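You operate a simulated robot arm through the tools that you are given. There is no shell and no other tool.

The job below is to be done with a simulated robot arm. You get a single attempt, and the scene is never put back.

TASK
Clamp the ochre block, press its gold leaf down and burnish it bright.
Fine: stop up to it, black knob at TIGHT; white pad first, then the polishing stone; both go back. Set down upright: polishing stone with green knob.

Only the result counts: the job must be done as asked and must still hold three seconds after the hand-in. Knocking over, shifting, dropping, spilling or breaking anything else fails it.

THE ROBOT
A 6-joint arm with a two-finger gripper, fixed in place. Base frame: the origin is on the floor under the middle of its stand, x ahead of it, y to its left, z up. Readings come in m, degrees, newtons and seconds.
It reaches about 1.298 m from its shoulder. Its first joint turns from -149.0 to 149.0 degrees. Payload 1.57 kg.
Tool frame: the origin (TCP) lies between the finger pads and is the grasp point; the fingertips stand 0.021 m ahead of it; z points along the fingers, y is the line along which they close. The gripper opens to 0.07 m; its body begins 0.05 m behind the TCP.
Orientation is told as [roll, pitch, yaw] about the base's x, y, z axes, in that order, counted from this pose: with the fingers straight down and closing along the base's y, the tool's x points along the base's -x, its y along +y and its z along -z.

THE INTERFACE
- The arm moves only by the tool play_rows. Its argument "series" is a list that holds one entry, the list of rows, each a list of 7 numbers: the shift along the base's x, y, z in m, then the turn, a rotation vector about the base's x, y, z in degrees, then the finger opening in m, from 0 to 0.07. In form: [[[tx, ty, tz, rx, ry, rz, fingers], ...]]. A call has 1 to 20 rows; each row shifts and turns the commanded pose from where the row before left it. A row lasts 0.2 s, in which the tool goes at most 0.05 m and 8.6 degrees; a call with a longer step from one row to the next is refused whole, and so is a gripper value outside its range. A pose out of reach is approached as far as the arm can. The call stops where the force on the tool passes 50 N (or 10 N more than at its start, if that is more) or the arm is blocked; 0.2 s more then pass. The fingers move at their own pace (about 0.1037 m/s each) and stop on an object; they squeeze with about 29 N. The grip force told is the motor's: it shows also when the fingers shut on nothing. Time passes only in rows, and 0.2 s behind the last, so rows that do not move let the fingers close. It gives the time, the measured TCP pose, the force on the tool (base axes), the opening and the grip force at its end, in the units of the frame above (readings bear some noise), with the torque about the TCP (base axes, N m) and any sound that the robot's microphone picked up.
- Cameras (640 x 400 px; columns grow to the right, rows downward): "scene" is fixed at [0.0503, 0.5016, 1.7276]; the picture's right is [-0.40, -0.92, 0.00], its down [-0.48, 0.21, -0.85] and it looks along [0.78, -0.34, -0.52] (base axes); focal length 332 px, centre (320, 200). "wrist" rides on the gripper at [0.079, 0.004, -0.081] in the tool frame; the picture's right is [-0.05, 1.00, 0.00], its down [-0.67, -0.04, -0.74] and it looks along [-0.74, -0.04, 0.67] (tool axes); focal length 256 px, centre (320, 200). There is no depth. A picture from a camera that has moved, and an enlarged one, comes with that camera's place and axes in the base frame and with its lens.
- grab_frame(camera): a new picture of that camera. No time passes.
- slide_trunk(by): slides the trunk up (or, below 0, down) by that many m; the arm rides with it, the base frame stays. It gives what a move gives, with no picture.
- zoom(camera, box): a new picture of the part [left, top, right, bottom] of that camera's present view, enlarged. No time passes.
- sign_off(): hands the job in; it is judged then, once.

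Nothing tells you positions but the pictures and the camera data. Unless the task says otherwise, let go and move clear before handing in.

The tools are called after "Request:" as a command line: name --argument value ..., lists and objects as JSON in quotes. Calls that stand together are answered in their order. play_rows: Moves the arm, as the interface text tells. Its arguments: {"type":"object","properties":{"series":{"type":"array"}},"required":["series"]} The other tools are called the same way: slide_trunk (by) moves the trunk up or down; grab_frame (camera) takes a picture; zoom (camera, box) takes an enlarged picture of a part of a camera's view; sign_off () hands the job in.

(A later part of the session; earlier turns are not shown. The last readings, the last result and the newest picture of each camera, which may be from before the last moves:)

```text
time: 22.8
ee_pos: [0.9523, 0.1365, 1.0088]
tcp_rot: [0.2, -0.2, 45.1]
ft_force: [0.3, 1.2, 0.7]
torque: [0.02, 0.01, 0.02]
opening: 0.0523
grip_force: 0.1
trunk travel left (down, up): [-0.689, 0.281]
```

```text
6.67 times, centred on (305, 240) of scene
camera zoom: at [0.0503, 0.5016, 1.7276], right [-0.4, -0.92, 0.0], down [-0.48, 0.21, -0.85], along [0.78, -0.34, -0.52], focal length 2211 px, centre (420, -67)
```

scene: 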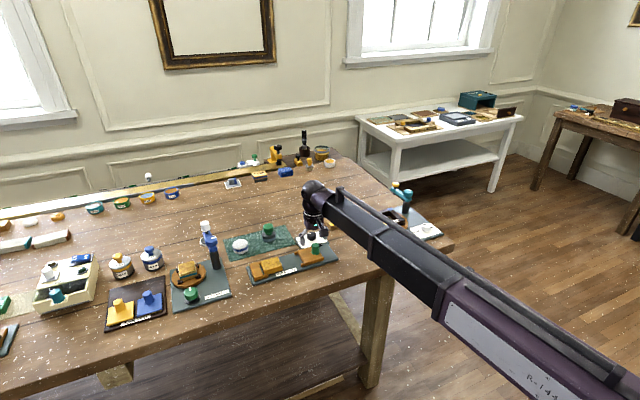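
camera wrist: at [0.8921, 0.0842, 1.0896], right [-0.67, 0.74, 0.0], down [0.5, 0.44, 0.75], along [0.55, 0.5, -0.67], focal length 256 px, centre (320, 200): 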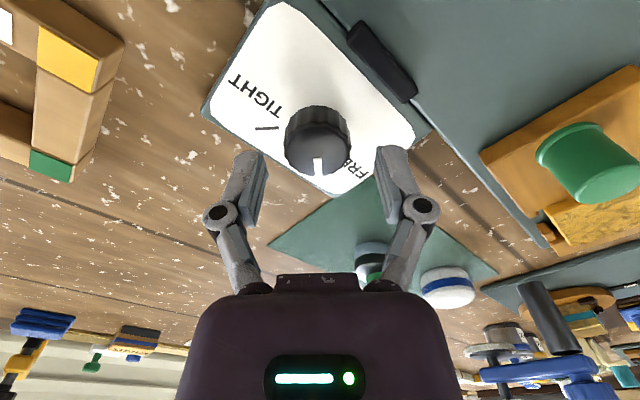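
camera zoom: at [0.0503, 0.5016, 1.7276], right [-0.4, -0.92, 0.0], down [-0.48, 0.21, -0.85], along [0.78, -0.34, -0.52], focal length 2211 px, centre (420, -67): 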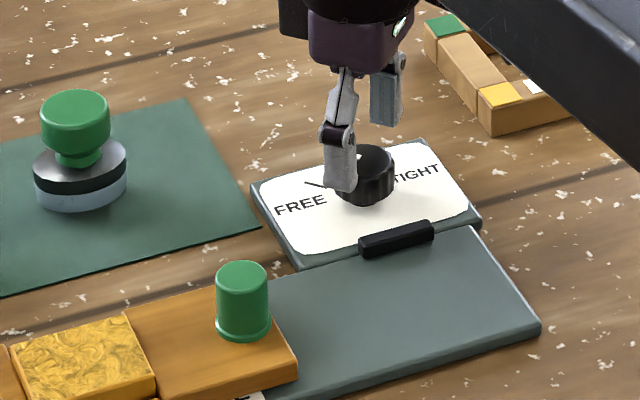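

Alignment is good. I'll lower the last 2 cm and close on the dial.

Request:
slide_trunk --by -0.021

Request:
play_rows --series '[[[0, 0, 0, 0, 0, 0, 0.042], [0, 0, 0, 0, 0, 0, 0.036], [0, 0, 0, 0, 0, 0, 0.03], [0, 0, 0, 0, 0, 0, 0.026], [0, 0, 0, 0, 0, 0, 0.026]]]'

Request:
zoom --camera "wrist" --box '[200, 90, 440, 240]'

Request:
zoom --camera "scene" --box '[260, 210, 350, 270]'

```text
time: 23.5
ee_pos: [0.9496, 0.1367, 0.9866]
tcp_rot: [0.2, 0.0, 45.2]
ft_force: [0.6, -0.5, -0.5]
torque: [-0.01, -0.02, -0.01]
opening: 0.0521
grip_force: 0.0
trunk travel left (down, up): [-0.668, 0.302]
```

```text
time: 24.7
ee_pos: [0.9529, 0.1365, 0.9864]
tcp_rot: [0.1, -0.2, 45.0]
ft_force: [9.2, -5.1, 7.1]
torque: [-0.39, -0.13, 0.0]
opening: 0.0338
grip_force: 31.4
trunk travel left (down, up): [-0.668, 0.302]
```

```text
2.67 times, centred on (320, 165) of wrist
camera zoom: at [0.8929, 0.0832, 1.0685], right [-0.67, 0.74, 0.0], down [0.5, 0.44, 0.75], along [0.55, 0.5, -0.67], focal length 683 px, centre (320, 293)
```

zoom: 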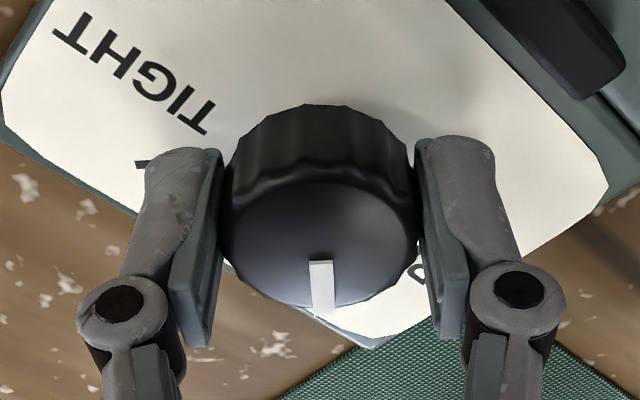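

```text
6.67 times, centred on (305, 240) of scene
camera zoom: at [0.0503, 0.5016, 1.7276], right [-0.4, -0.92, 0.0], down [-0.48, 0.21, -0.85], along [0.78, -0.34, -0.52], focal length 2211 px, centre (420, -67)
```

zoom: 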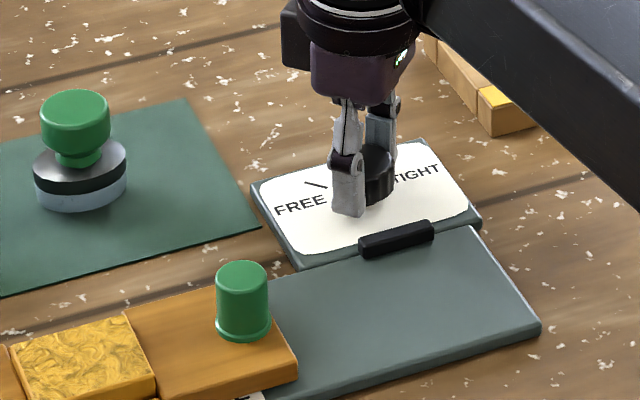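

The dial is gripped at 34 mm. I'll turn it clockwise, first half-way, then check.

Request:
play_rows --series '[[[0.0006, -0.0004, 0, 0, 0, 0, 0.026], [0, 0, 0, 0, 0, -6, 0.026], [0, 0, 0, 0, 0, -8, 0.026], [0, 0, 0, 0, 0, -8, 0.026], [0, 0, 0, 0, 0, -8, 0.026], [0, 0, 0, 0, 0, -8, 0.026], [0, 0, 0, 0, 0, -7, 0.026], [0, 0, 0, 0, 0, 0, 0.026]]]'

Request:
zoom --camera "wrist" --box '[200, 90, 440, 240]'

```text
time: 26.5
ee_pos: [0.9525, 0.1374, 0.9869]
tcp_rot: [0.2, -0.1, 0.0]
ft_force: [4.2, -1.0, 2.8]
torque: [0.22, -0.61, -0.03]
opening: 0.0338
grip_force: 31.6
trunk travel left (down, up): [-0.668, 0.302]
```

```text
2.67 times, centred on (320, 165) of wrist
camera zoom: at [0.8722, 0.1413, 1.0685], right [0.05, 1.0, 0.0], down [0.66, -0.04, 0.75], along [0.75, -0.04, -0.67], focal length 683 px, centre (320, 293)
```

zoom: 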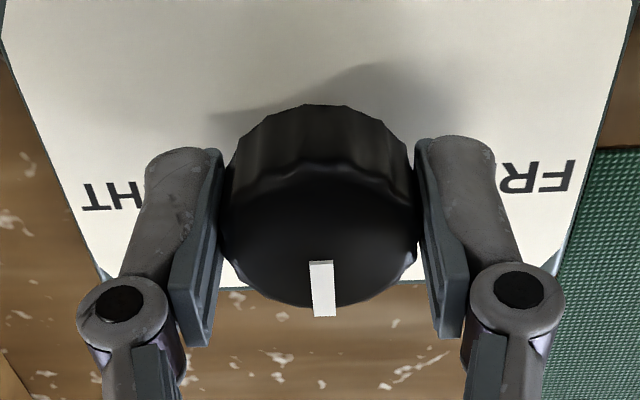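

The dial turns with the gripper and the pointer is now straight ahead. I'll continue toward TIGHT.

Request:
play_rows --series '[[[0, 0, 0, 0, 0, -8, 0.026], [0, 0, 0, 0, 0, -8, 0.026], [0, 0, 0, 0, 0, -8, 0.026], [0, 0, 0, 0, 0, -8, 0.026], [0, 0, 0, 0, 0, -6, 0.026], [0, 0, 0, 0, 0, -4, 0.026], [0, 0, 0, 0, 0, 0, 0.026]]]'

Request:
zoom --camera "wrist" --box '[200, 90, 440, 240]'

```text
time: 28.1
ee_pos: [0.9518, 0.1379, 0.9872]
tcp_rot: [0.3, -0.1, -42.0]
ft_force: [8.7, 3.1, 8.6]
torque: [0.54, 0.36, 0.0]
opening: 0.0336
grip_force: 31.5
trunk travel left (down, up): [-0.668, 0.302]
```

```text
2.67 times, centred on (320, 165) of wrist
camera zoom: at [0.8954, 0.1942, 1.0685], right [0.71, 0.71, 0.0], down [0.47, -0.47, 0.75], along [0.53, -0.53, -0.67], focal length 683 px, centre (320, 293)
```

zoom: 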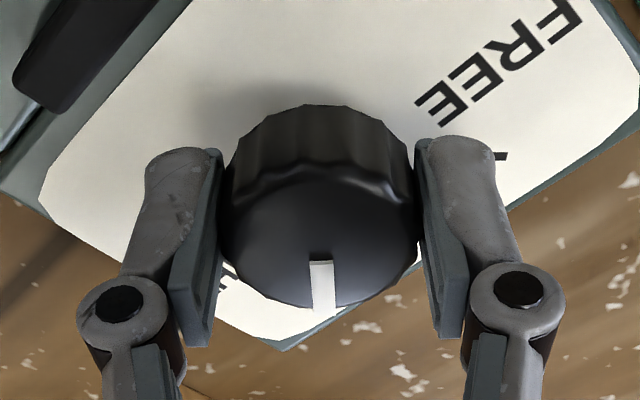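

The pointer is near the TIGHT tick with no end stop felt yet. I'll turn a few more degrees and watch torque and sound.

Request:
play_rows --series '[[[0, 0, 0, 0, 0, -3, 0.026], [0, 0, 0, 0, 0, 0, 0.026]]]'

Request:
zoom --camera "wrist" --box '[200, 90, 440, 240]'

Request:
zoom --camera "scene" --box '[260, 210, 350, 270]'

```text
time: 28.7
ee_pos: [0.9514, 0.1375, 0.9863]
tcp_rot: [0.2, -0.2, -45.0]
ft_force: [10.4, 4.4, 8.2]
torque: [0.37, -0.03, 0.06]
opening: 0.034
grip_force: 32.1
trunk travel left (down, up): [-0.668, 0.302]
```

```text
2.67 times, centred on (320, 165) of wrist
camera zoom: at [0.8984, 0.1971, 1.0684], right [0.74, 0.67, 0.0], down [0.44, -0.5, 0.75], along [0.5, -0.55, -0.67], focal length 683 px, centre (320, 293)
```

zoom: 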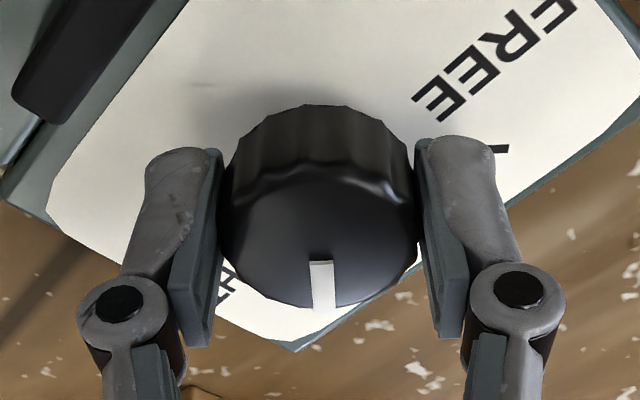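

```text
6.67 times, centred on (305, 240) of scene
camera zoom: at [0.0503, 0.5016, 1.7276], right [-0.4, -0.92, 0.0], down [-0.48, 0.21, -0.85], along [0.78, -0.34, -0.52], focal length 2211 px, centre (420, -67)
```

zoom: 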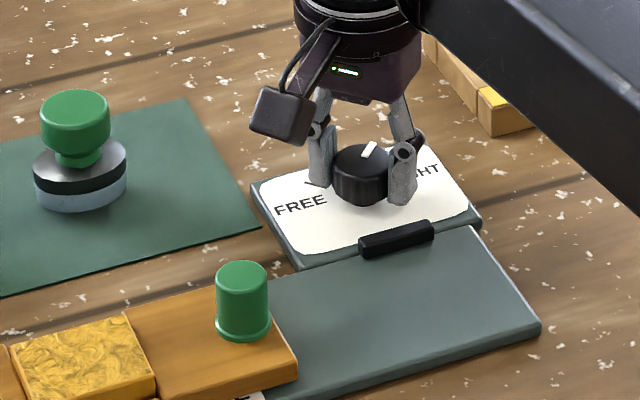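

The pointer is now about 90° from FREE. I'll release, rise, and check the pointer against the TIGHT tick.

Request:
play_rows --series '[[[0, 0, 0, 0, 0, 0, 0.045], [0, 0, 0, 0, 0, 0, 0.055], [0, 0, 0, 0, 0, 0, 0.055]]]'

Request:
slide_trunk --by 0.08

Request:
zoom --camera "wrist" --box '[220, 30, 420, 155]'

Request:
grab_frame --camera "wrist"

```text
time: 29.5
ee_pos: [0.9526, 0.1374, 0.9866]
tcp_rot: [0.2, 0.0, -44.9]
ft_force: [-0.1, -0.4, -0.7]
torque: [0.02, 0.0, -0.01]
opening: 0.055
grip_force: 0.1
trunk travel left (down, up): [-0.668, 0.302]
```

```text
time: 30.7
ee_pos: [0.9517, 0.1372, 1.0669]
tcp_rot: [0.2, -0.1, -44.9]
ft_force: [0.0, -0.6, 0.2]
torque: [-0.03, -0.04, 0.0]
opening: 0.0548
grip_force: 0.0
trunk travel left (down, up): [-0.748, 0.222]
```

```text
3.20 times, centred on (320, 92) of wrist
camera zoom: at [0.8983, 0.1967, 1.1484], right [0.74, 0.67, 0.0], down [0.44, -0.5, 0.75], along [0.5, -0.55, -0.67], focal length 819 px, centre (320, 544)
```

zoom: 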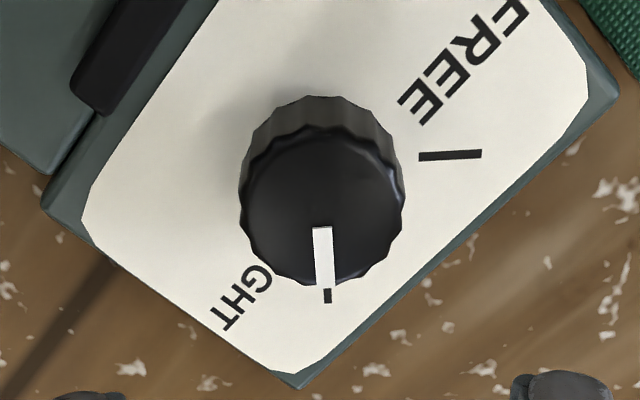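

```text
taken
camera wrist: at [0.8983, 0.1967, 1.1484], right [0.74, 0.67, 0.0], down [0.44, -0.5, 0.75], along [0.5, -0.55, -0.67], focal length 256 px, centre (320, 200)
```

wrist: 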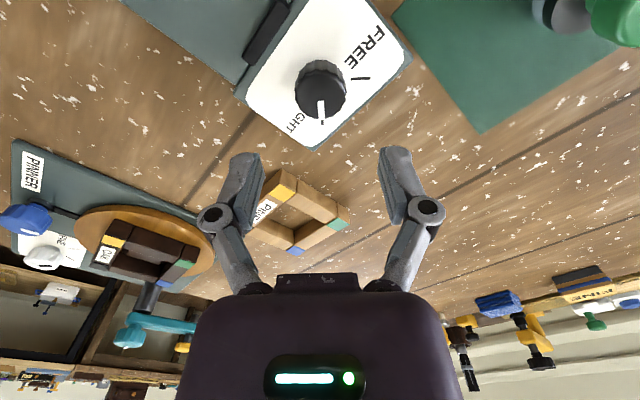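

The pointer lines up exactly with the TIGHT tick, so the clamp is set. Next I'll rotate back to yaw 0 and move over to view the white pad on the mat.

Request:
play_rows --series '[[[-0.004, 0.03, 0, 0, 0, 8, 0.07], [-0.004, 0.03, 0, 0, 0, 8, 0.07], [-0.004, 0.04, 0, 0, 0, 8, 0.07], [-0.004, 0.04, 0, 0, 0, 8, 0.07], [-0.004, 0.04, 0, 0, 0, 8, 0.07], [0, 0.04, 0, 0, 0, 5, 0.07], [0, 0, 0, 0, 0, 0, 0.07]]]'

Request:
grab_frame --camera "wrist"

Request:
grab_frame --camera "scene"

Request:
zoom --camera "wrist" --box '[230, 60, 430, 185]'

```text
time: 32.3
ee_pos: [0.9322, 0.3567, 1.0663]
tcp_rot: [0.2, -0.1, 0.1]
ft_force: [0.1, -0.3, 0.8]
torque: [-0.02, 0.01, 0.0]
opening: 0.0701
grip_force: 0.0
trunk travel left (down, up): [-0.748, 0.222]
```

```text
taken
camera wrist: at [0.853, 0.3616, 1.1486], right [0.05, 1.0, 0.0], down [0.66, -0.04, 0.75], along [0.75, -0.04, -0.67], focal length 256 px, centre (320, 200)
```

wrist: 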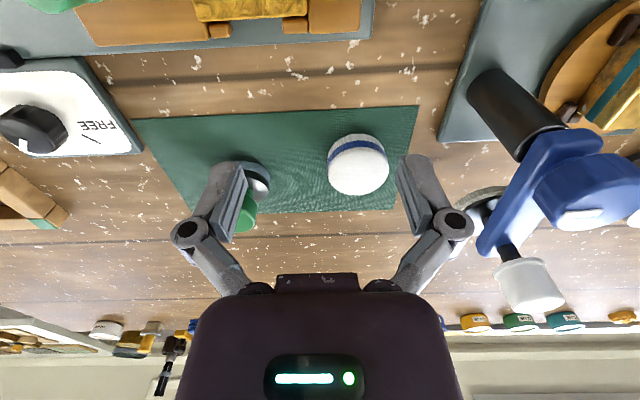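

```text
taken
```

scene: 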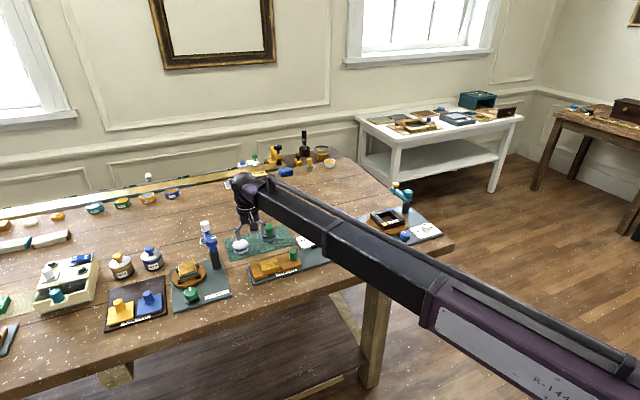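

```text
3.20 times, centred on (330, 122) of wrist
camera zoom: at [0.853, 0.3616, 1.1486], right [0.05, 1.0, 0.0], down [0.66, -0.04, 0.75], along [0.75, -0.04, -0.67], focal length 819 px, centre (288, 448)
```

zoom: 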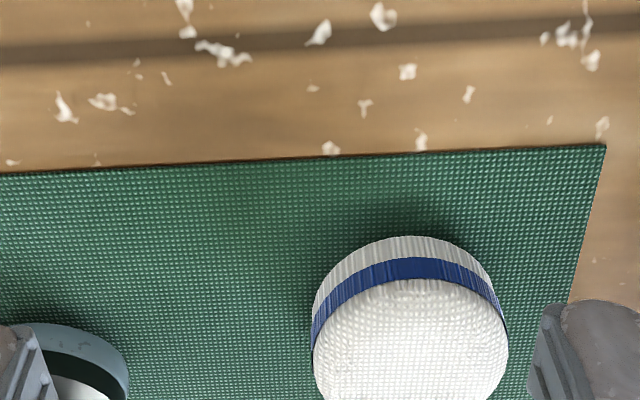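

The pad is near (1.03, 0.39), diameter about 60 mm, and the buff wheel on its +y side is around y≥0.47. I'll shift forward for a second view to triangulate precisely.

Request:
play_rows --series '[[[0.025, 0.015, 0, 0, 0, 0, 0.07], [0.025, 0.015, 0, 0, 0, 0, 0.07], [0, 0, 0, 0, 0, 0, 0.07]]]'

Request:
grab_frame --camera "wrist"

Request:
zoom --camera "wrist" --box '[220, 30, 420, 155]'

```text
time: 33.1
ee_pos: [0.9813, 0.3863, 1.0673]
tcp_rot: [0.1, -0.2, 0.1]
ft_force: [0.0, 0.5, 0.6]
torque: [-0.02, -0.03, 0.04]
opening: 0.0701
grip_force: 0.0
trunk travel left (down, up): [-0.748, 0.222]
```

```text
taken
camera wrist: at [0.9027, 0.3912, 1.1486], right [0.05, 1.0, 0.0], down [0.66, -0.04, 0.75], along [0.75, -0.04, -0.67], focal length 256 px, centre (320, 200)
```

wrist: 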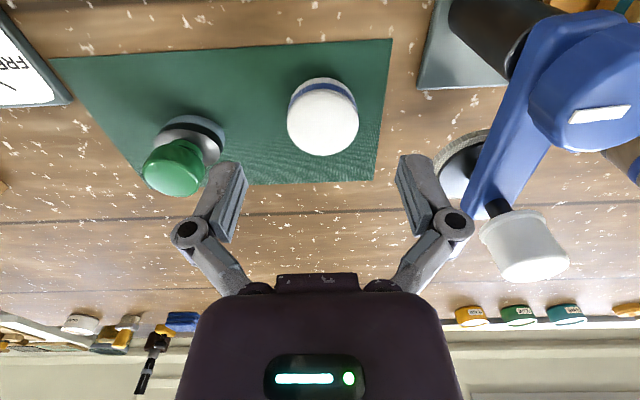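

```text
3.20 times, centred on (320, 92) of wrist
camera zoom: at [0.9027, 0.3912, 1.1486], right [0.05, 1.0, 0.0], down [0.66, -0.04, 0.75], along [0.75, -0.04, -0.67], focal length 819 px, centre (320, 544)
```

zoom: 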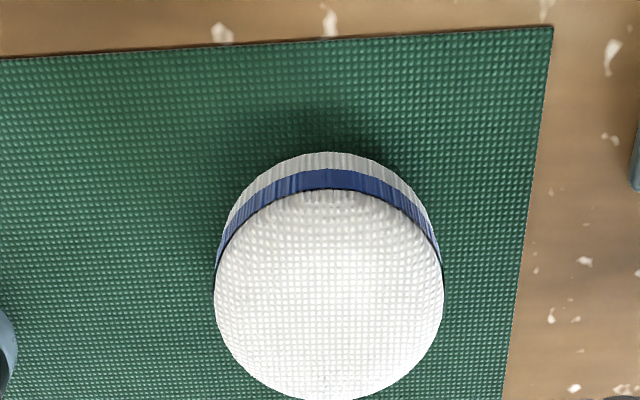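

The pad centre works out at about (1.0115, 0.388), diameter 57 mm, on a mat at z≈0.95; the buff wheel's nearest edge is at y≈0.466. I'll use a 45° yaw for extra clearance from the wheel, then lower part-way and check.

Request:
play_rows --series '[[[0.005, 0.0, 0, 0, 0, 8, 0.07], [0.005, 0.0, 0, 0, 0, 8, 0.07], [0.005, 0.0, 0, 0, 0, 8, 0.07], [0.005, 0.0, 0, 0, 0, 8, 0.07], [0.005, 0.001, 0, 0, 0, 8, 0.07], [0.005, 0.001, 0, 0, 0, 5, 0.07], [0, 0, 0, 0, 0, 0, 0.07]]]'

Request:
slide_trunk --by -0.03

Request:
grab_frame --camera "wrist"

Request:
zoom --camera "scene" --box '[190, 190, 290, 260]'

```text
time: 34.7
ee_pos: [1.0124, 0.3892, 1.0676]
tcp_rot: [0.1, -0.1, 45.2]
ft_force: [0.0, 0.5, -0.3]
torque: [-0.01, 0.02, 0.01]
opening: 0.0701
grip_force: 0.3
trunk travel left (down, up): [-0.748, 0.222]
```

```text
time: 35.4
ee_pos: [1.0116, 0.3887, 1.0357]
tcp_rot: [0.2, -0.1, 45.0]
ft_force: [0.6, 0.5, -0.1]
torque: [-0.01, -0.02, -0.01]
opening: 0.07
grip_force: 0.0
trunk travel left (down, up): [-0.718, 0.252]
```

```text
taken
camera wrist: at [0.9525, 0.3363, 1.1186], right [-0.67, 0.74, 0.0], down [0.5, 0.44, 0.75], along [0.55, 0.5, -0.67], focal length 256 px, centre (320, 200)
```

wrist: 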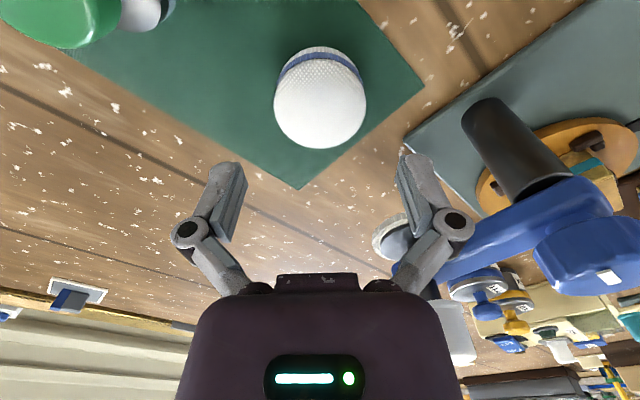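

```text
5.71 times, centred on (240, 225) of scene
camera zoom: at [0.0503, 0.5016, 1.7276], right [-0.4, -0.92, 0.0], down [-0.48, 0.21, -0.85], along [0.78, -0.34, -0.52], focal length 1895 px, centre (777, 57)
```

zoom: 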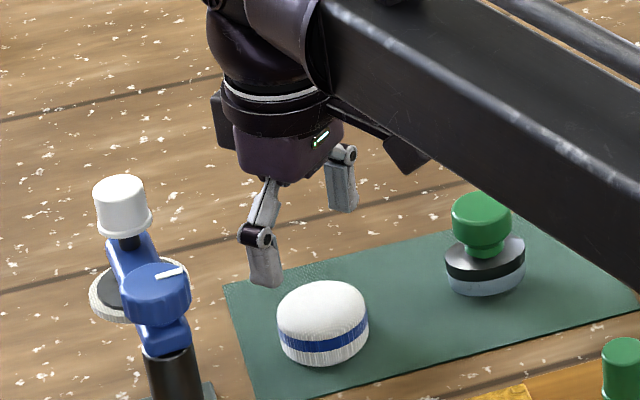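

The pad is centred between the fingers and the wheel is clear. I'll lower further and check again.

Request:
slide_trunk --by -0.035

Request:
grab_frame --camera "wrist"

Request:
zoom --camera "scene" --box '[190, 190, 290, 260]'

```text
time: 36.2
ee_pos: [1.012, 0.3896, 1.0017]
tcp_rot: [0.3, -0.2, 45.1]
ft_force: [0.2, -0.1, -0.1]
torque: [-0.01, -0.03, -0.02]
opening: 0.0697
grip_force: 0.1
trunk travel left (down, up): [-0.683, 0.287]
```

```text
taken
camera wrist: at [0.9525, 0.3364, 1.0836], right [-0.67, 0.74, 0.0], down [0.5, 0.44, 0.75], along [0.55, 0.5, -0.67], focal length 256 px, centre (320, 200)
```

wrist: 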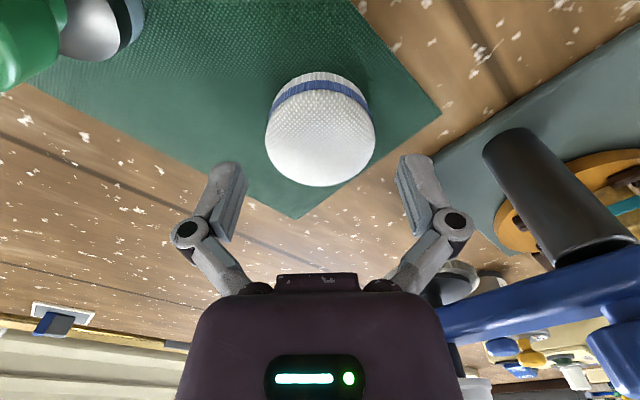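

```text
5.71 times, centred on (240, 225) of scene
camera zoom: at [0.0503, 0.5016, 1.7276], right [-0.4, -0.92, 0.0], down [-0.48, 0.21, -0.85], along [0.78, -0.34, -0.52], focal length 1895 px, centre (777, 57)
```

zoom: 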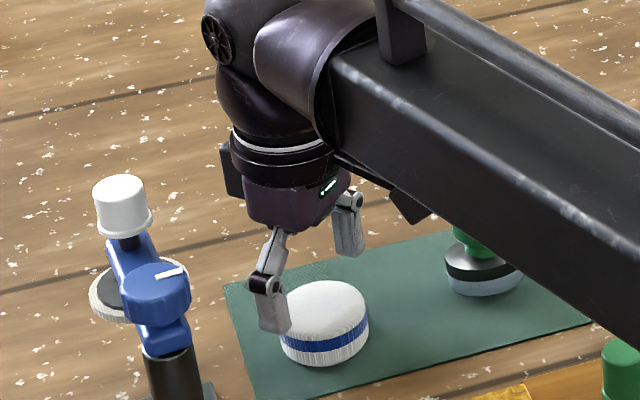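

Still well centred. I'll lower to grip height, just above the mat, and then close gently.

Request:
slide_trunk --by -0.018

Request:
slide_trunk --by -0.005

Request:
grab_frame --camera "wrist"

Request:
zoom --camera "scene" --box '[215, 220, 265, 260]'

```text
time: 36.9
ee_pos: [1.0103, 0.3899, 0.9844]
tcp_rot: [0.3, -0.2, 45.2]
ft_force: [0.3, 0.0, -0.2]
torque: [0.01, 0.01, -0.01]
opening: 0.0702
grip_force: 0.1
trunk travel left (down, up): [-0.665, 0.305]
```

```text
time: 37.4
ee_pos: [1.0119, 0.3892, 0.9768]
tcp_rot: [0.2, -0.1, 45.1]
ft_force: [0.8, 0.0, 0.1]
torque: [-0.01, 0.01, 0.04]
opening: 0.07
grip_force: 0.1
trunk travel left (down, up): [-0.66, 0.31]
```

```text
taken
camera wrist: at [0.9526, 0.3364, 1.0605], right [-0.67, 0.74, 0.0], down [0.5, 0.44, 0.75], along [0.55, 0.5, -0.67], focal length 256 px, centre (320, 200)
```

wrist: 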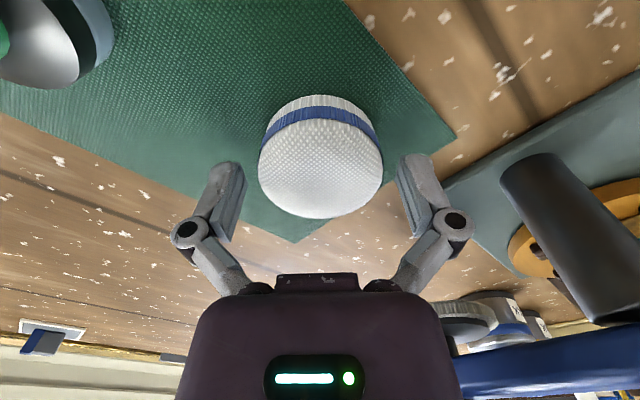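

```text
10.00 times, centred on (240, 240) of scene
camera zoom: at [0.0503, 0.5016, 1.7276], right [-0.4, -0.92, 0.0], down [-0.48, 0.21, -0.85], along [0.78, -0.34, -0.52], focal length 3316 px, centre (1120, -200)
```

zoom: 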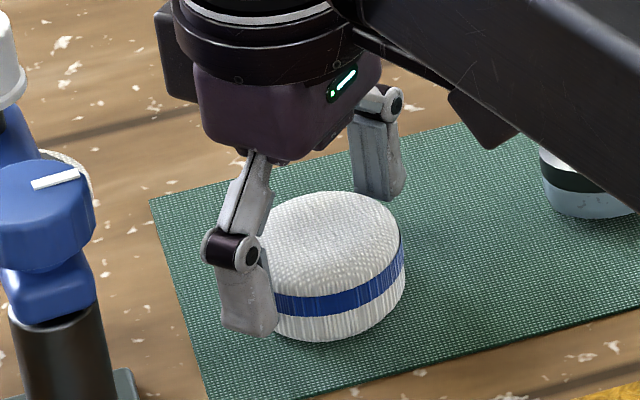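

The fingertips are just above the mat on either side of the pad. I'll close on it.

Request:
play_rows --series '[[[0, 0, 0, 0, 0, 0, 0.062], [0, 0, 0, 0, 0, 0, 0.056], [0, 0, 0, 0, 0, 0, 0.05], [0, 0, 0, 0, 0, 0, 0.045], [0, 0, 0, 0, 0, 0, 0.045], [0, 0, 0, 0, 0, 0, 0.045]]]'

Request:
grab_frame --camera "wrist"

Request:
zoom --camera "scene" --box '[215, 220, 265, 260]'

```text
time: 38.8
ee_pos: [1.0119, 0.3911, 0.9792]
tcp_rot: [0.2, -0.1, 45.1]
ft_force: [1.6, 0.7, 3.7]
torque: [0.0, 0.01, -0.01]
opening: 0.0521
grip_force: 28.9
trunk travel left (down, up): [-0.66, 0.31]
```

```text
taken
camera wrist: at [0.9524, 0.3364, 1.0608], right [-0.67, 0.74, 0.0], down [0.5, 0.44, 0.75], along [0.55, 0.5, -0.67], focal length 256 px, centre (320, 200)
```

wrist: 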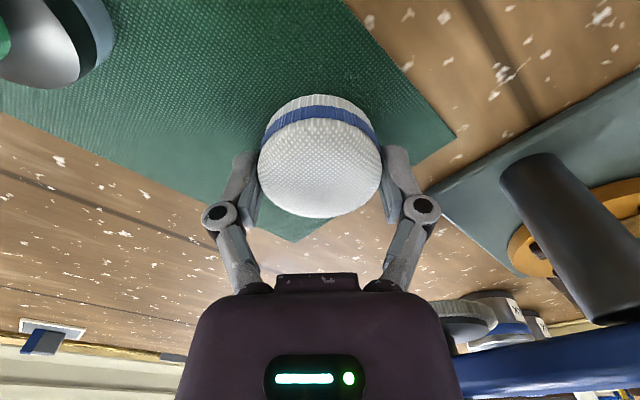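

```text
10.00 times, centred on (240, 240) of scene
camera zoom: at [0.0503, 0.5016, 1.7276], right [-0.4, -0.92, 0.0], down [-0.48, 0.21, -0.85], along [0.78, -0.34, -0.52], focal length 3316 px, centre (1120, -200)
```

zoom: 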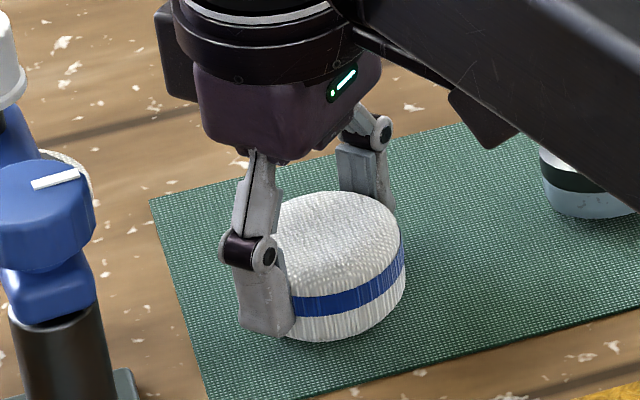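

The pad is gripped (opening 52 mm). Its pickup pose is TCP (1.012, 0.389), trunk reading −0.66/0.31, yaw 45° — I'll return it there. Now I'll lift.

Request:
slide_trunk --by 0.02

Request:
grab_frame --camera "wrist"

Request:
zoom --camera "scene" --box '[215, 220, 265, 260]'

```text
time: 39.5
ee_pos: [1.0119, 0.3897, 0.9987]
tcp_rot: [0.2, 0.0, 45.2]
ft_force: [-0.2, -0.3, -0.2]
torque: [0.01, 0.02, 0.01]
opening: 0.0526
grip_force: 29.0
trunk travel left (down, up): [-0.68, 0.29]
```

```text
taken
camera wrist: at [0.9528, 0.3365, 1.0803], right [-0.67, 0.74, 0.0], down [0.5, 0.44, 0.75], along [0.55, 0.5, -0.67], focal length 256 px, centre (320, 200)
```

wrist: 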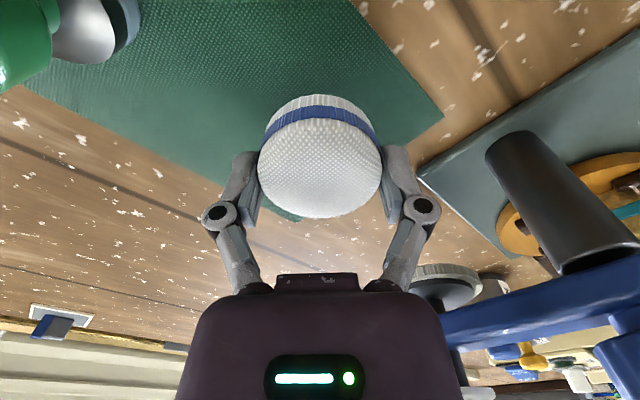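

```text
10.00 times, centred on (240, 240) of scene
camera zoom: at [0.0503, 0.5016, 1.7276], right [-0.4, -0.92, 0.0], down [-0.48, 0.21, -0.85], along [0.78, -0.34, -0.52], focal length 3316 px, centre (1120, -200)
```

zoom: 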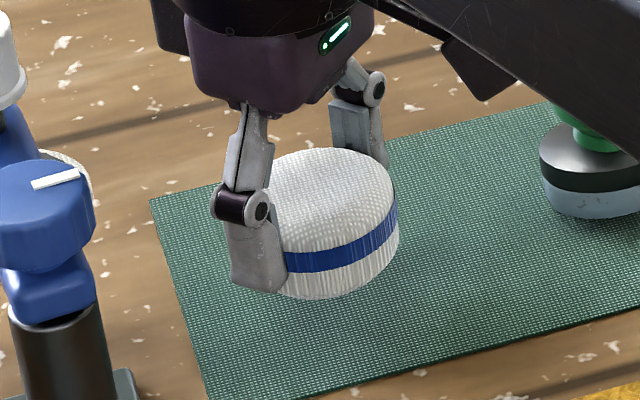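

The pad lifted cleanly with no slip. I'll raise it well clear and carry it toward the block, stopping slightly past it so the camera can see the block.

Request:
slide_trunk --by 0.07

Request:
play_rows --series '[[[-0.03, -0.01, 0, 0, 0, 0, 0.045], [-0.03, -0.01, 0, 0, 0, 0, 0.045], [-0.03, -0.011, 0, 0, 0, 0, 0.045], [-0.03, -0.011, 0, 0, 0, 0, 0.045], [0, 0, 0, 0, 0, 0, 0.045]]]'

Request:
grab_frame --camera "wrist"

Request:
zoom --camera "wrist" --box '[220, 0, 420, 125]'

Request:
zoom --camera "scene" --box '[230, 210, 330, 290]'

```text
time: 40.6
ee_pos: [1.0119, 0.3908, 1.068]
tcp_rot: [0.2, -0.1, 45.1]
ft_force: [0.0, -0.4, -0.8]
torque: [0.02, 0.01, 0.02]
opening: 0.0522
grip_force: 29.4
trunk travel left (down, up): [-0.75, 0.22]
```

```text
time: 41.8
ee_pos: [0.8918, 0.3472, 1.0688]
tcp_rot: [0.2, -0.1, 45.2]
ft_force: [0.3, -0.3, -0.6]
torque: [-0.01, 0.0, 0.02]
opening: 0.0521
grip_force: 28.8
trunk travel left (down, up): [-0.75, 0.22]
```

```text
taken
camera wrist: at [0.8335, 0.2941, 1.1503], right [-0.67, 0.74, 0.0], down [0.5, 0.44, 0.75], along [0.55, 0.5, -0.67], focal length 256 px, centre (320, 200)
```

wrist: 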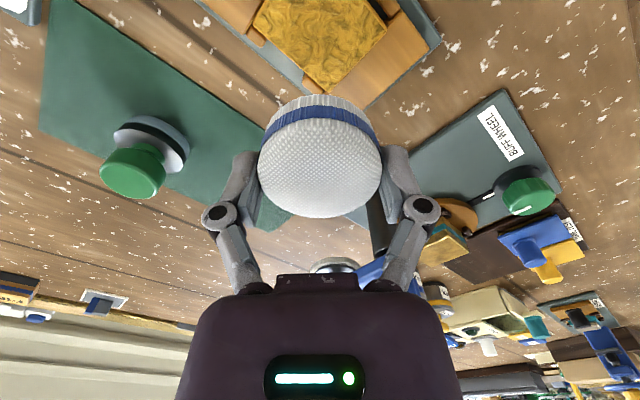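

```text
3.20 times, centred on (320, 62) of wrist
camera zoom: at [0.8335, 0.2941, 1.1503], right [-0.67, 0.74, 0.0], down [0.5, 0.44, 0.75], along [0.55, 0.5, -0.67], focal length 819 px, centre (320, 640)
```

zoom: 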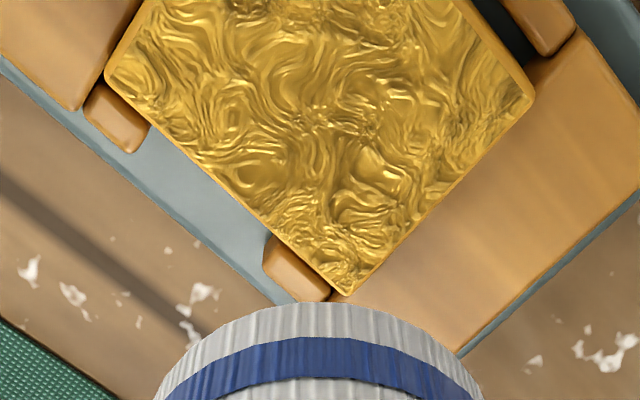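

```text
5.00 times, centred on (280, 250) of scene
camera zoom: at [0.0503, 0.5016, 1.7276], right [-0.4, -0.92, 0.0], down [-0.48, 0.21, -0.85], along [0.78, -0.34, -0.52], focal length 1658 px, centre (520, -50)
```

zoom: 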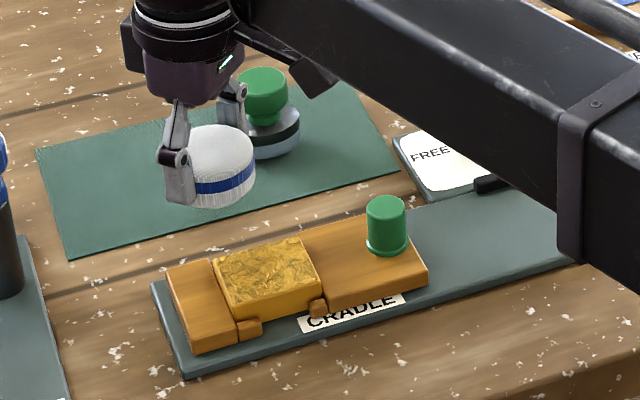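

From this view the block's top spans x≈0.841–0.890, y≈0.294–0.353, z≈0.981, with its centre at (0.8655, 0.3235). I'll move the pad over it and lower to just above.

Request:
play_rows --series '[[[-0.0131, -0.0118, 0, 0, 0, 0, 0.045], [-0.0132, -0.0119, 0, 0, 0, 0, 0.045], [0, 0, 0, 0, 0, 0, 0.045]]]'

Request:
slide_trunk --by -0.045

Request:
grab_frame --camera "wrist"

Request:
zoom --camera "scene" --box '[240, 230, 320, 290]'

```text
time: 42.6
ee_pos: [0.8654, 0.3239, 1.0682]
tcp_rot: [0.1, -0.1, 45.2]
ft_force: [0.7, -0.5, -0.3]
torque: [0.0, -0.01, 0.01]
opening: 0.0523
grip_force: 29.0
trunk travel left (down, up): [-0.75, 0.22]
```

```text
time: 43.5
ee_pos: [0.8652, 0.3238, 1.0225]
tcp_rot: [0.2, 0.0, 45.1]
ft_force: [-0.1, 0.3, -1.0]
torque: [0.0, 0.02, -0.02]
opening: 0.0522
grip_force: 28.9
trunk travel left (down, up): [-0.705, 0.265]
```

```text
taken
camera wrist: at [0.8061, 0.2705, 1.1056], right [-0.67, 0.74, 0.0], down [0.5, 0.44, 0.75], along [0.55, 0.5, -0.67], focal length 256 px, centre (320, 200)
```

wrist: 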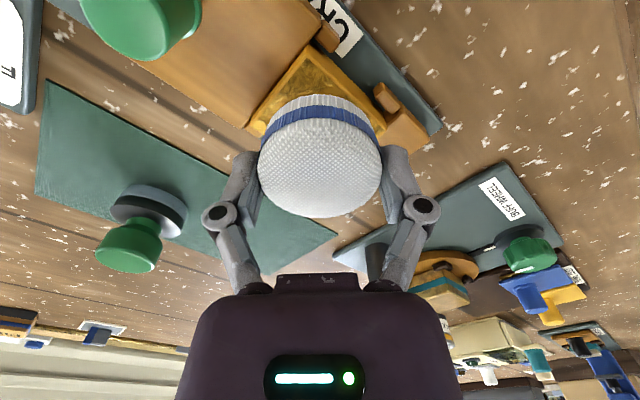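

```text
6.67 times, centred on (280, 260) of scene
camera zoom: at [0.0503, 0.5016, 1.7276], right [-0.4, -0.92, 0.0], down [-0.48, 0.21, -0.85], along [0.78, -0.34, -0.52], focal length 2211 px, centre (587, -200)
```

zoom: 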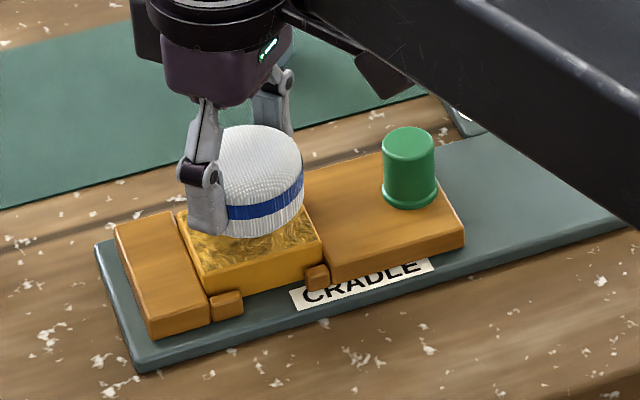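

The pad is hovering over the leaf. I'll lower in small steps until contact, aiming for a moderate pressing force.

Request:
slide_trunk --by -0.009

Request:
slide_trunk --by -0.003

Request:
zoom --camera "scene" --box '[240, 230, 320, 290]'

```text
time: 44.0
ee_pos: [0.866, 0.3223, 1.0136]
tcp_rot: [0.3, -0.1, 45.1]
ft_force: [0.2, -0.2, -0.4]
torque: [0.01, 0.0, -0.02]
opening: 0.0523
grip_force: 28.8
trunk travel left (down, up): [-0.696, 0.274]
```

```text
time: 44.5
ee_pos: [0.8642, 0.3234, 1.0113]
tcp_rot: [0.2, -0.1, 45.1]
ft_force: [-0.2, -0.4, -0.3]
torque: [0.03, 0.0, -0.02]
opening: 0.0519
grip_force: 29.0
trunk travel left (down, up): [-0.693, 0.277]
```

```text
6.67 times, centred on (280, 260) of scene
camera zoom: at [0.0503, 0.5016, 1.7276], right [-0.4, -0.92, 0.0], down [-0.48, 0.21, -0.85], along [0.78, -0.34, -0.52], focal length 2211 px, centre (587, -200)
```

zoom: 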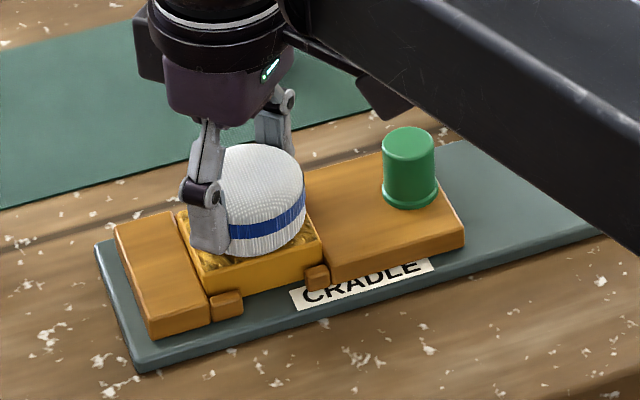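

No contact yet. I'll continue in 2 mm steps.

Request:
slide_trunk --by -0.002

Request:
slide_trunk --by -0.002

```text
time: 45.1
ee_pos: [0.865, 0.3238, 1.0105]
tcp_rot: [0.1, -0.3, 45.0]
ft_force: [3.8, 0.9, 13.7]
torque: [0.06, -0.19, -0.02]
opening: 0.0521
grip_force: 28.5
trunk travel left (down, up): [-0.691, 0.279]
```

```text
time: 45.6
ee_pos: [0.8637, 0.323, 1.0107]
tcp_rot: [0.1, -0.4, 45.1]
ft_force: [8.4, 3.3, 27.7]
torque: [0.14, -0.3, 0.02]
opening: 0.0524
grip_force: 28.9
trunk travel left (down, up): [-0.689, 0.281]
```

Contact is made, pressing at about 28 N. I'll let it dwell briefly, lift, and look at the leaf.

Request:
play_rows --series '[[[0, 0, 0, 0, 0, 0, 0.045], [0, 0, 0, 0, 0, 0, 0.045], [0, 0, 0, 0, 0, 0, 0.045]]]'

Request:
slide_trunk --by 0.05

Request:
play_rows --series '[[[0.02, 0.02, 0, 0, 0, 0, 0.045], [0.02, 0.02, 0, 0, 0, 0, 0.045], [0, 0, 0, 0, 0, 0, 0.045]]]'

Request:
zoom --camera "wrist" --box '[220, 0, 420, 125]'

Request:
zoom --camera "scene" --box '[240, 230, 320, 290]'

```text
time: 46.4
ee_pos: [0.8634, 0.3233, 1.0096]
tcp_rot: [0.1, -0.3, 45.0]
ft_force: [2.5, 0.6, 23.4]
torque: [0.02, -0.16, 0.05]
opening: 0.0524
grip_force: 29.4
trunk travel left (down, up): [-0.689, 0.281]
```

```text
time: 47.3
ee_pos: [0.8659, 0.3234, 1.0582]
tcp_rot: [0.2, -0.1, 45.1]
ft_force: [-0.7, 0.4, -0.7]
torque: [0.02, 0.01, -0.02]
opening: 0.0523
grip_force: 28.7
trunk travel left (down, up): [-0.739, 0.231]
```

```text
time: 48.1
ee_pos: [0.905, 0.3631, 1.0578]
tcp_rot: [0.2, -0.1, 45.2]
ft_force: [-0.1, -0.6, -0.1]
torque: [-0.02, 0.01, 0.01]
opening: 0.0522
grip_force: 29.4
trunk travel left (down, up): [-0.739, 0.231]
```

```text
3.20 times, centred on (320, 62) of wrist
camera zoom: at [0.8464, 0.3102, 1.1396], right [-0.67, 0.74, 0.0], down [0.5, 0.44, 0.75], along [0.55, 0.5, -0.67], focal length 819 px, centre (320, 640)
```

zoom: 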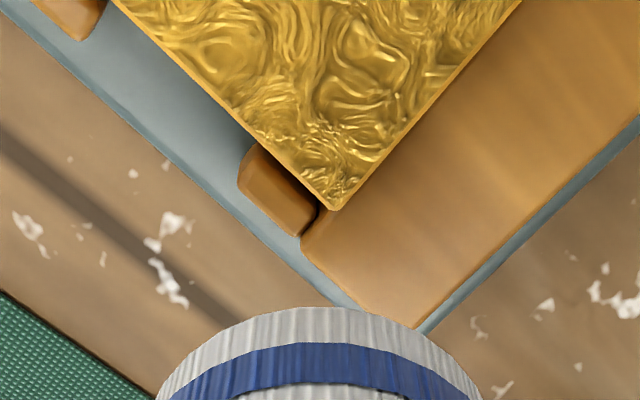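

```text
6.67 times, centred on (280, 260) of scene
camera zoom: at [0.0503, 0.5016, 1.7276], right [-0.4, -0.92, 0.0], down [-0.48, 0.21, -0.85], along [0.78, -0.34, -0.52], focal length 2211 px, centre (587, -200)
```

zoom: 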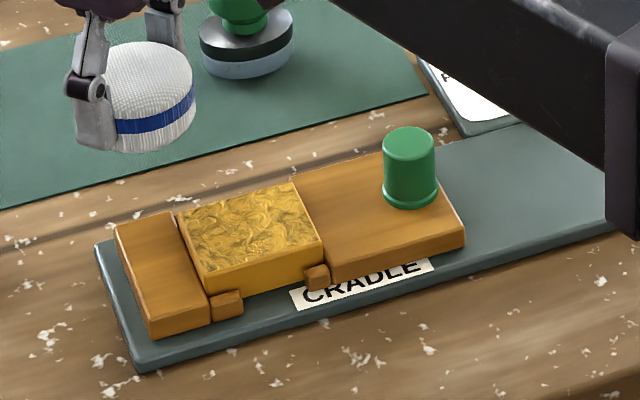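

I'll look closely at the leaf to see whether the press changed it.

Request:
zoom --camera "scene" --box '[255, 250, 287, 270]'

Request:
grab_frame --camera "wrist"

Request:
zoom --camera "wrist" --box '[250, 0, 410, 70]'

```text
16.00 times, centred on (271, 260) of scene
camera zoom: at [0.0503, 0.5016, 1.7276], right [-0.4, -0.92, 0.0], down [-0.48, 0.21, -0.85], along [0.78, -0.34, -0.52], focal length 5306 px, centre (1104, -760)
```

zoom: 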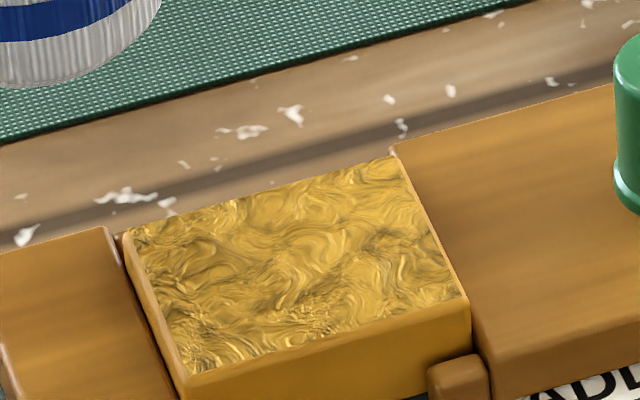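

```text
taken
camera wrist: at [0.8464, 0.3102, 1.1396], right [-0.67, 0.74, 0.0], down [0.5, 0.44, 0.75], along [0.55, 0.5, -0.67], focal length 256 px, centre (320, 200)
```

wrist: 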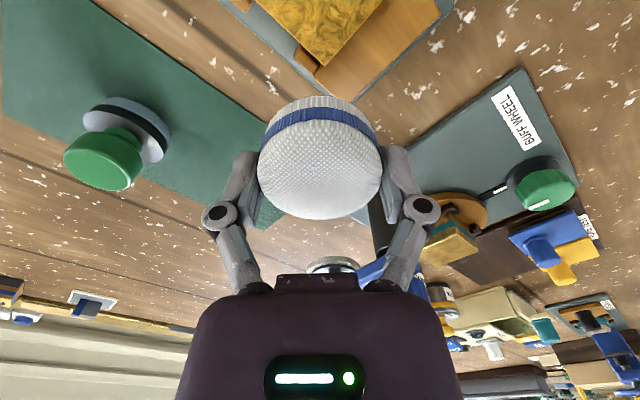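

```text
4.00 times, centred on (330, 35) of wrist
camera zoom: at [0.8464, 0.3102, 1.1396], right [-0.67, 0.74, 0.0], down [0.5, 0.44, 0.75], along [0.55, 0.5, -0.67], focal length 1024 px, centre (280, 860)
```

zoom: 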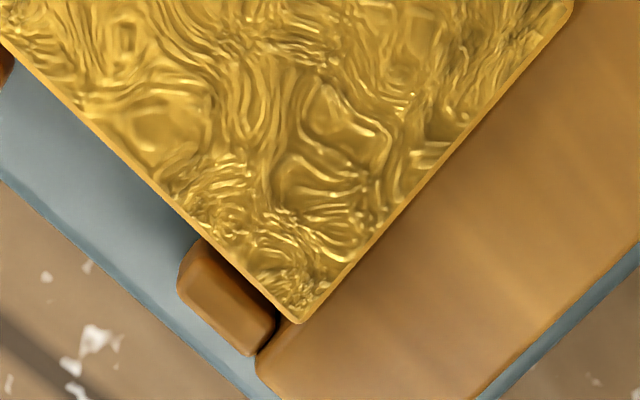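

The change is hard to judge from here. I'll go to exactly the same viewpoint as before the press so I can compare like for like.

Request:
slide_trunk --by 0.011

Request:
play_rows --series '[[[-0.0135, -0.016, 0, 0, 0, 0, 0.045], [0, 0, 0, 0, 0, 0, 0.045]]]'

Request:
zoom --camera "wrist" --box '[220, 0, 420, 125]'

```text
time: 48.7
ee_pos: [0.9053, 0.3629, 1.0686]
tcp_rot: [0.2, -0.1, 45.1]
ft_force: [0.2, -0.8, -0.6]
torque: [0.0, -0.02, 0.01]
opening: 0.0522
grip_force: 28.3
trunk travel left (down, up): [-0.75, 0.22]
```

```text
time: 49.3
ee_pos: [0.8936, 0.3483, 1.0686]
tcp_rot: [0.2, -0.1, 45.2]
ft_force: [0.3, 0.3, 0.3]
torque: [0.01, 0.0, -0.01]
opening: 0.0523
grip_force: 29.3
trunk travel left (down, up): [-0.75, 0.22]
```

```text
3.20 times, centred on (320, 62) of wrist
camera zoom: at [0.8332, 0.2942, 1.1503], right [-0.67, 0.74, 0.0], down [0.5, 0.44, 0.75], along [0.55, 0.5, -0.67], focal length 819 px, centre (320, 640)
```

zoom: 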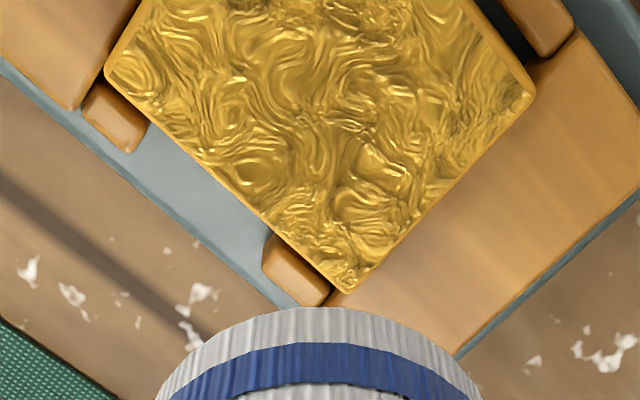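

The block hasn't moved, and the leaf looks slightly lighter and flatter than before. One central dab doesn't cover the corners, so I'll dab with similar force at each of the four corners.

Request:
play_rows --series '[[[-0.018, -0.013, 0, 0, 0, 0, 0.045], [0, 0, 0, 0, 0, 0, 0.045]]]'

Request:
slide_trunk --by -0.05

Request:
slide_trunk --by -0.009

Request:
slide_trunk --by -0.002

Request:
play_rows --series '[[[0, 0, 0, 0, 0, 0, 0.045], [0, 0, 0, 0, 0, 0, 0.045], [0, 0, 0, 0, 0, 0, 0.045], [0, 0, 0, 0, 0, 0, 0.045]]]'

Request:
slide_trunk --by 0.012

```text
time: 49.9
ee_pos: [0.8756, 0.3341, 1.0695]
tcp_rot: [0.2, -0.1, 45.1]
ft_force: [0.1, 0.4, -1.3]
torque: [0.02, 0.0, 0.0]
opening: 0.052
grip_force: 28.7
trunk travel left (down, up): [-0.75, 0.22]
```

```text
time: 50.8
ee_pos: [0.8736, 0.3344, 1.0198]
tcp_rot: [0.1, -0.1, 45.1]
ft_force: [0.1, -0.9, 0.3]
torque: [0.04, 0.0, 0.0]
opening: 0.0521
grip_force: 29.2
trunk travel left (down, up): [-0.7, 0.27]
```

```text
time: 51.4
ee_pos: [0.8758, 0.3336, 1.0111]
tcp_rot: [0.3, -0.1, 45.1]
ft_force: [-0.6, -0.4, 4.8]
torque: [-0.02, 0.04, -0.02]
opening: 0.0522
grip_force: 28.9
trunk travel left (down, up): [-0.691, 0.279]
```

```text
time: 51.9
ee_pos: [0.8736, 0.3341, 1.0091]
tcp_rot: [0.2, -0.3, 45.2]
ft_force: [3.8, 1.7, 22.4]
torque: [-0.08, 0.0, -0.02]
opening: 0.0524
grip_force: 28.6
trunk travel left (down, up): [-0.689, 0.281]
```

```text
time: 52.9
ee_pos: [0.873, 0.3335, 1.0091]
tcp_rot: [0.0, -0.2, 45.1]
ft_force: [2.5, 0.5, 21.1]
torque: [-0.05, 0.01, 0.0]
opening: 0.0524
grip_force: 29.3
trunk travel left (down, up): [-0.689, 0.281]
```

```text
time: 53.5
ee_pos: [0.8745, 0.3353, 1.0196]
tcp_rot: [0.2, -0.1, 45.1]
ft_force: [-0.4, -0.3, -0.9]
torque: [0.03, -0.02, 0.01]
opening: 0.0523
grip_force: 29.3
trunk travel left (down, up): [-0.701, 0.269]
```

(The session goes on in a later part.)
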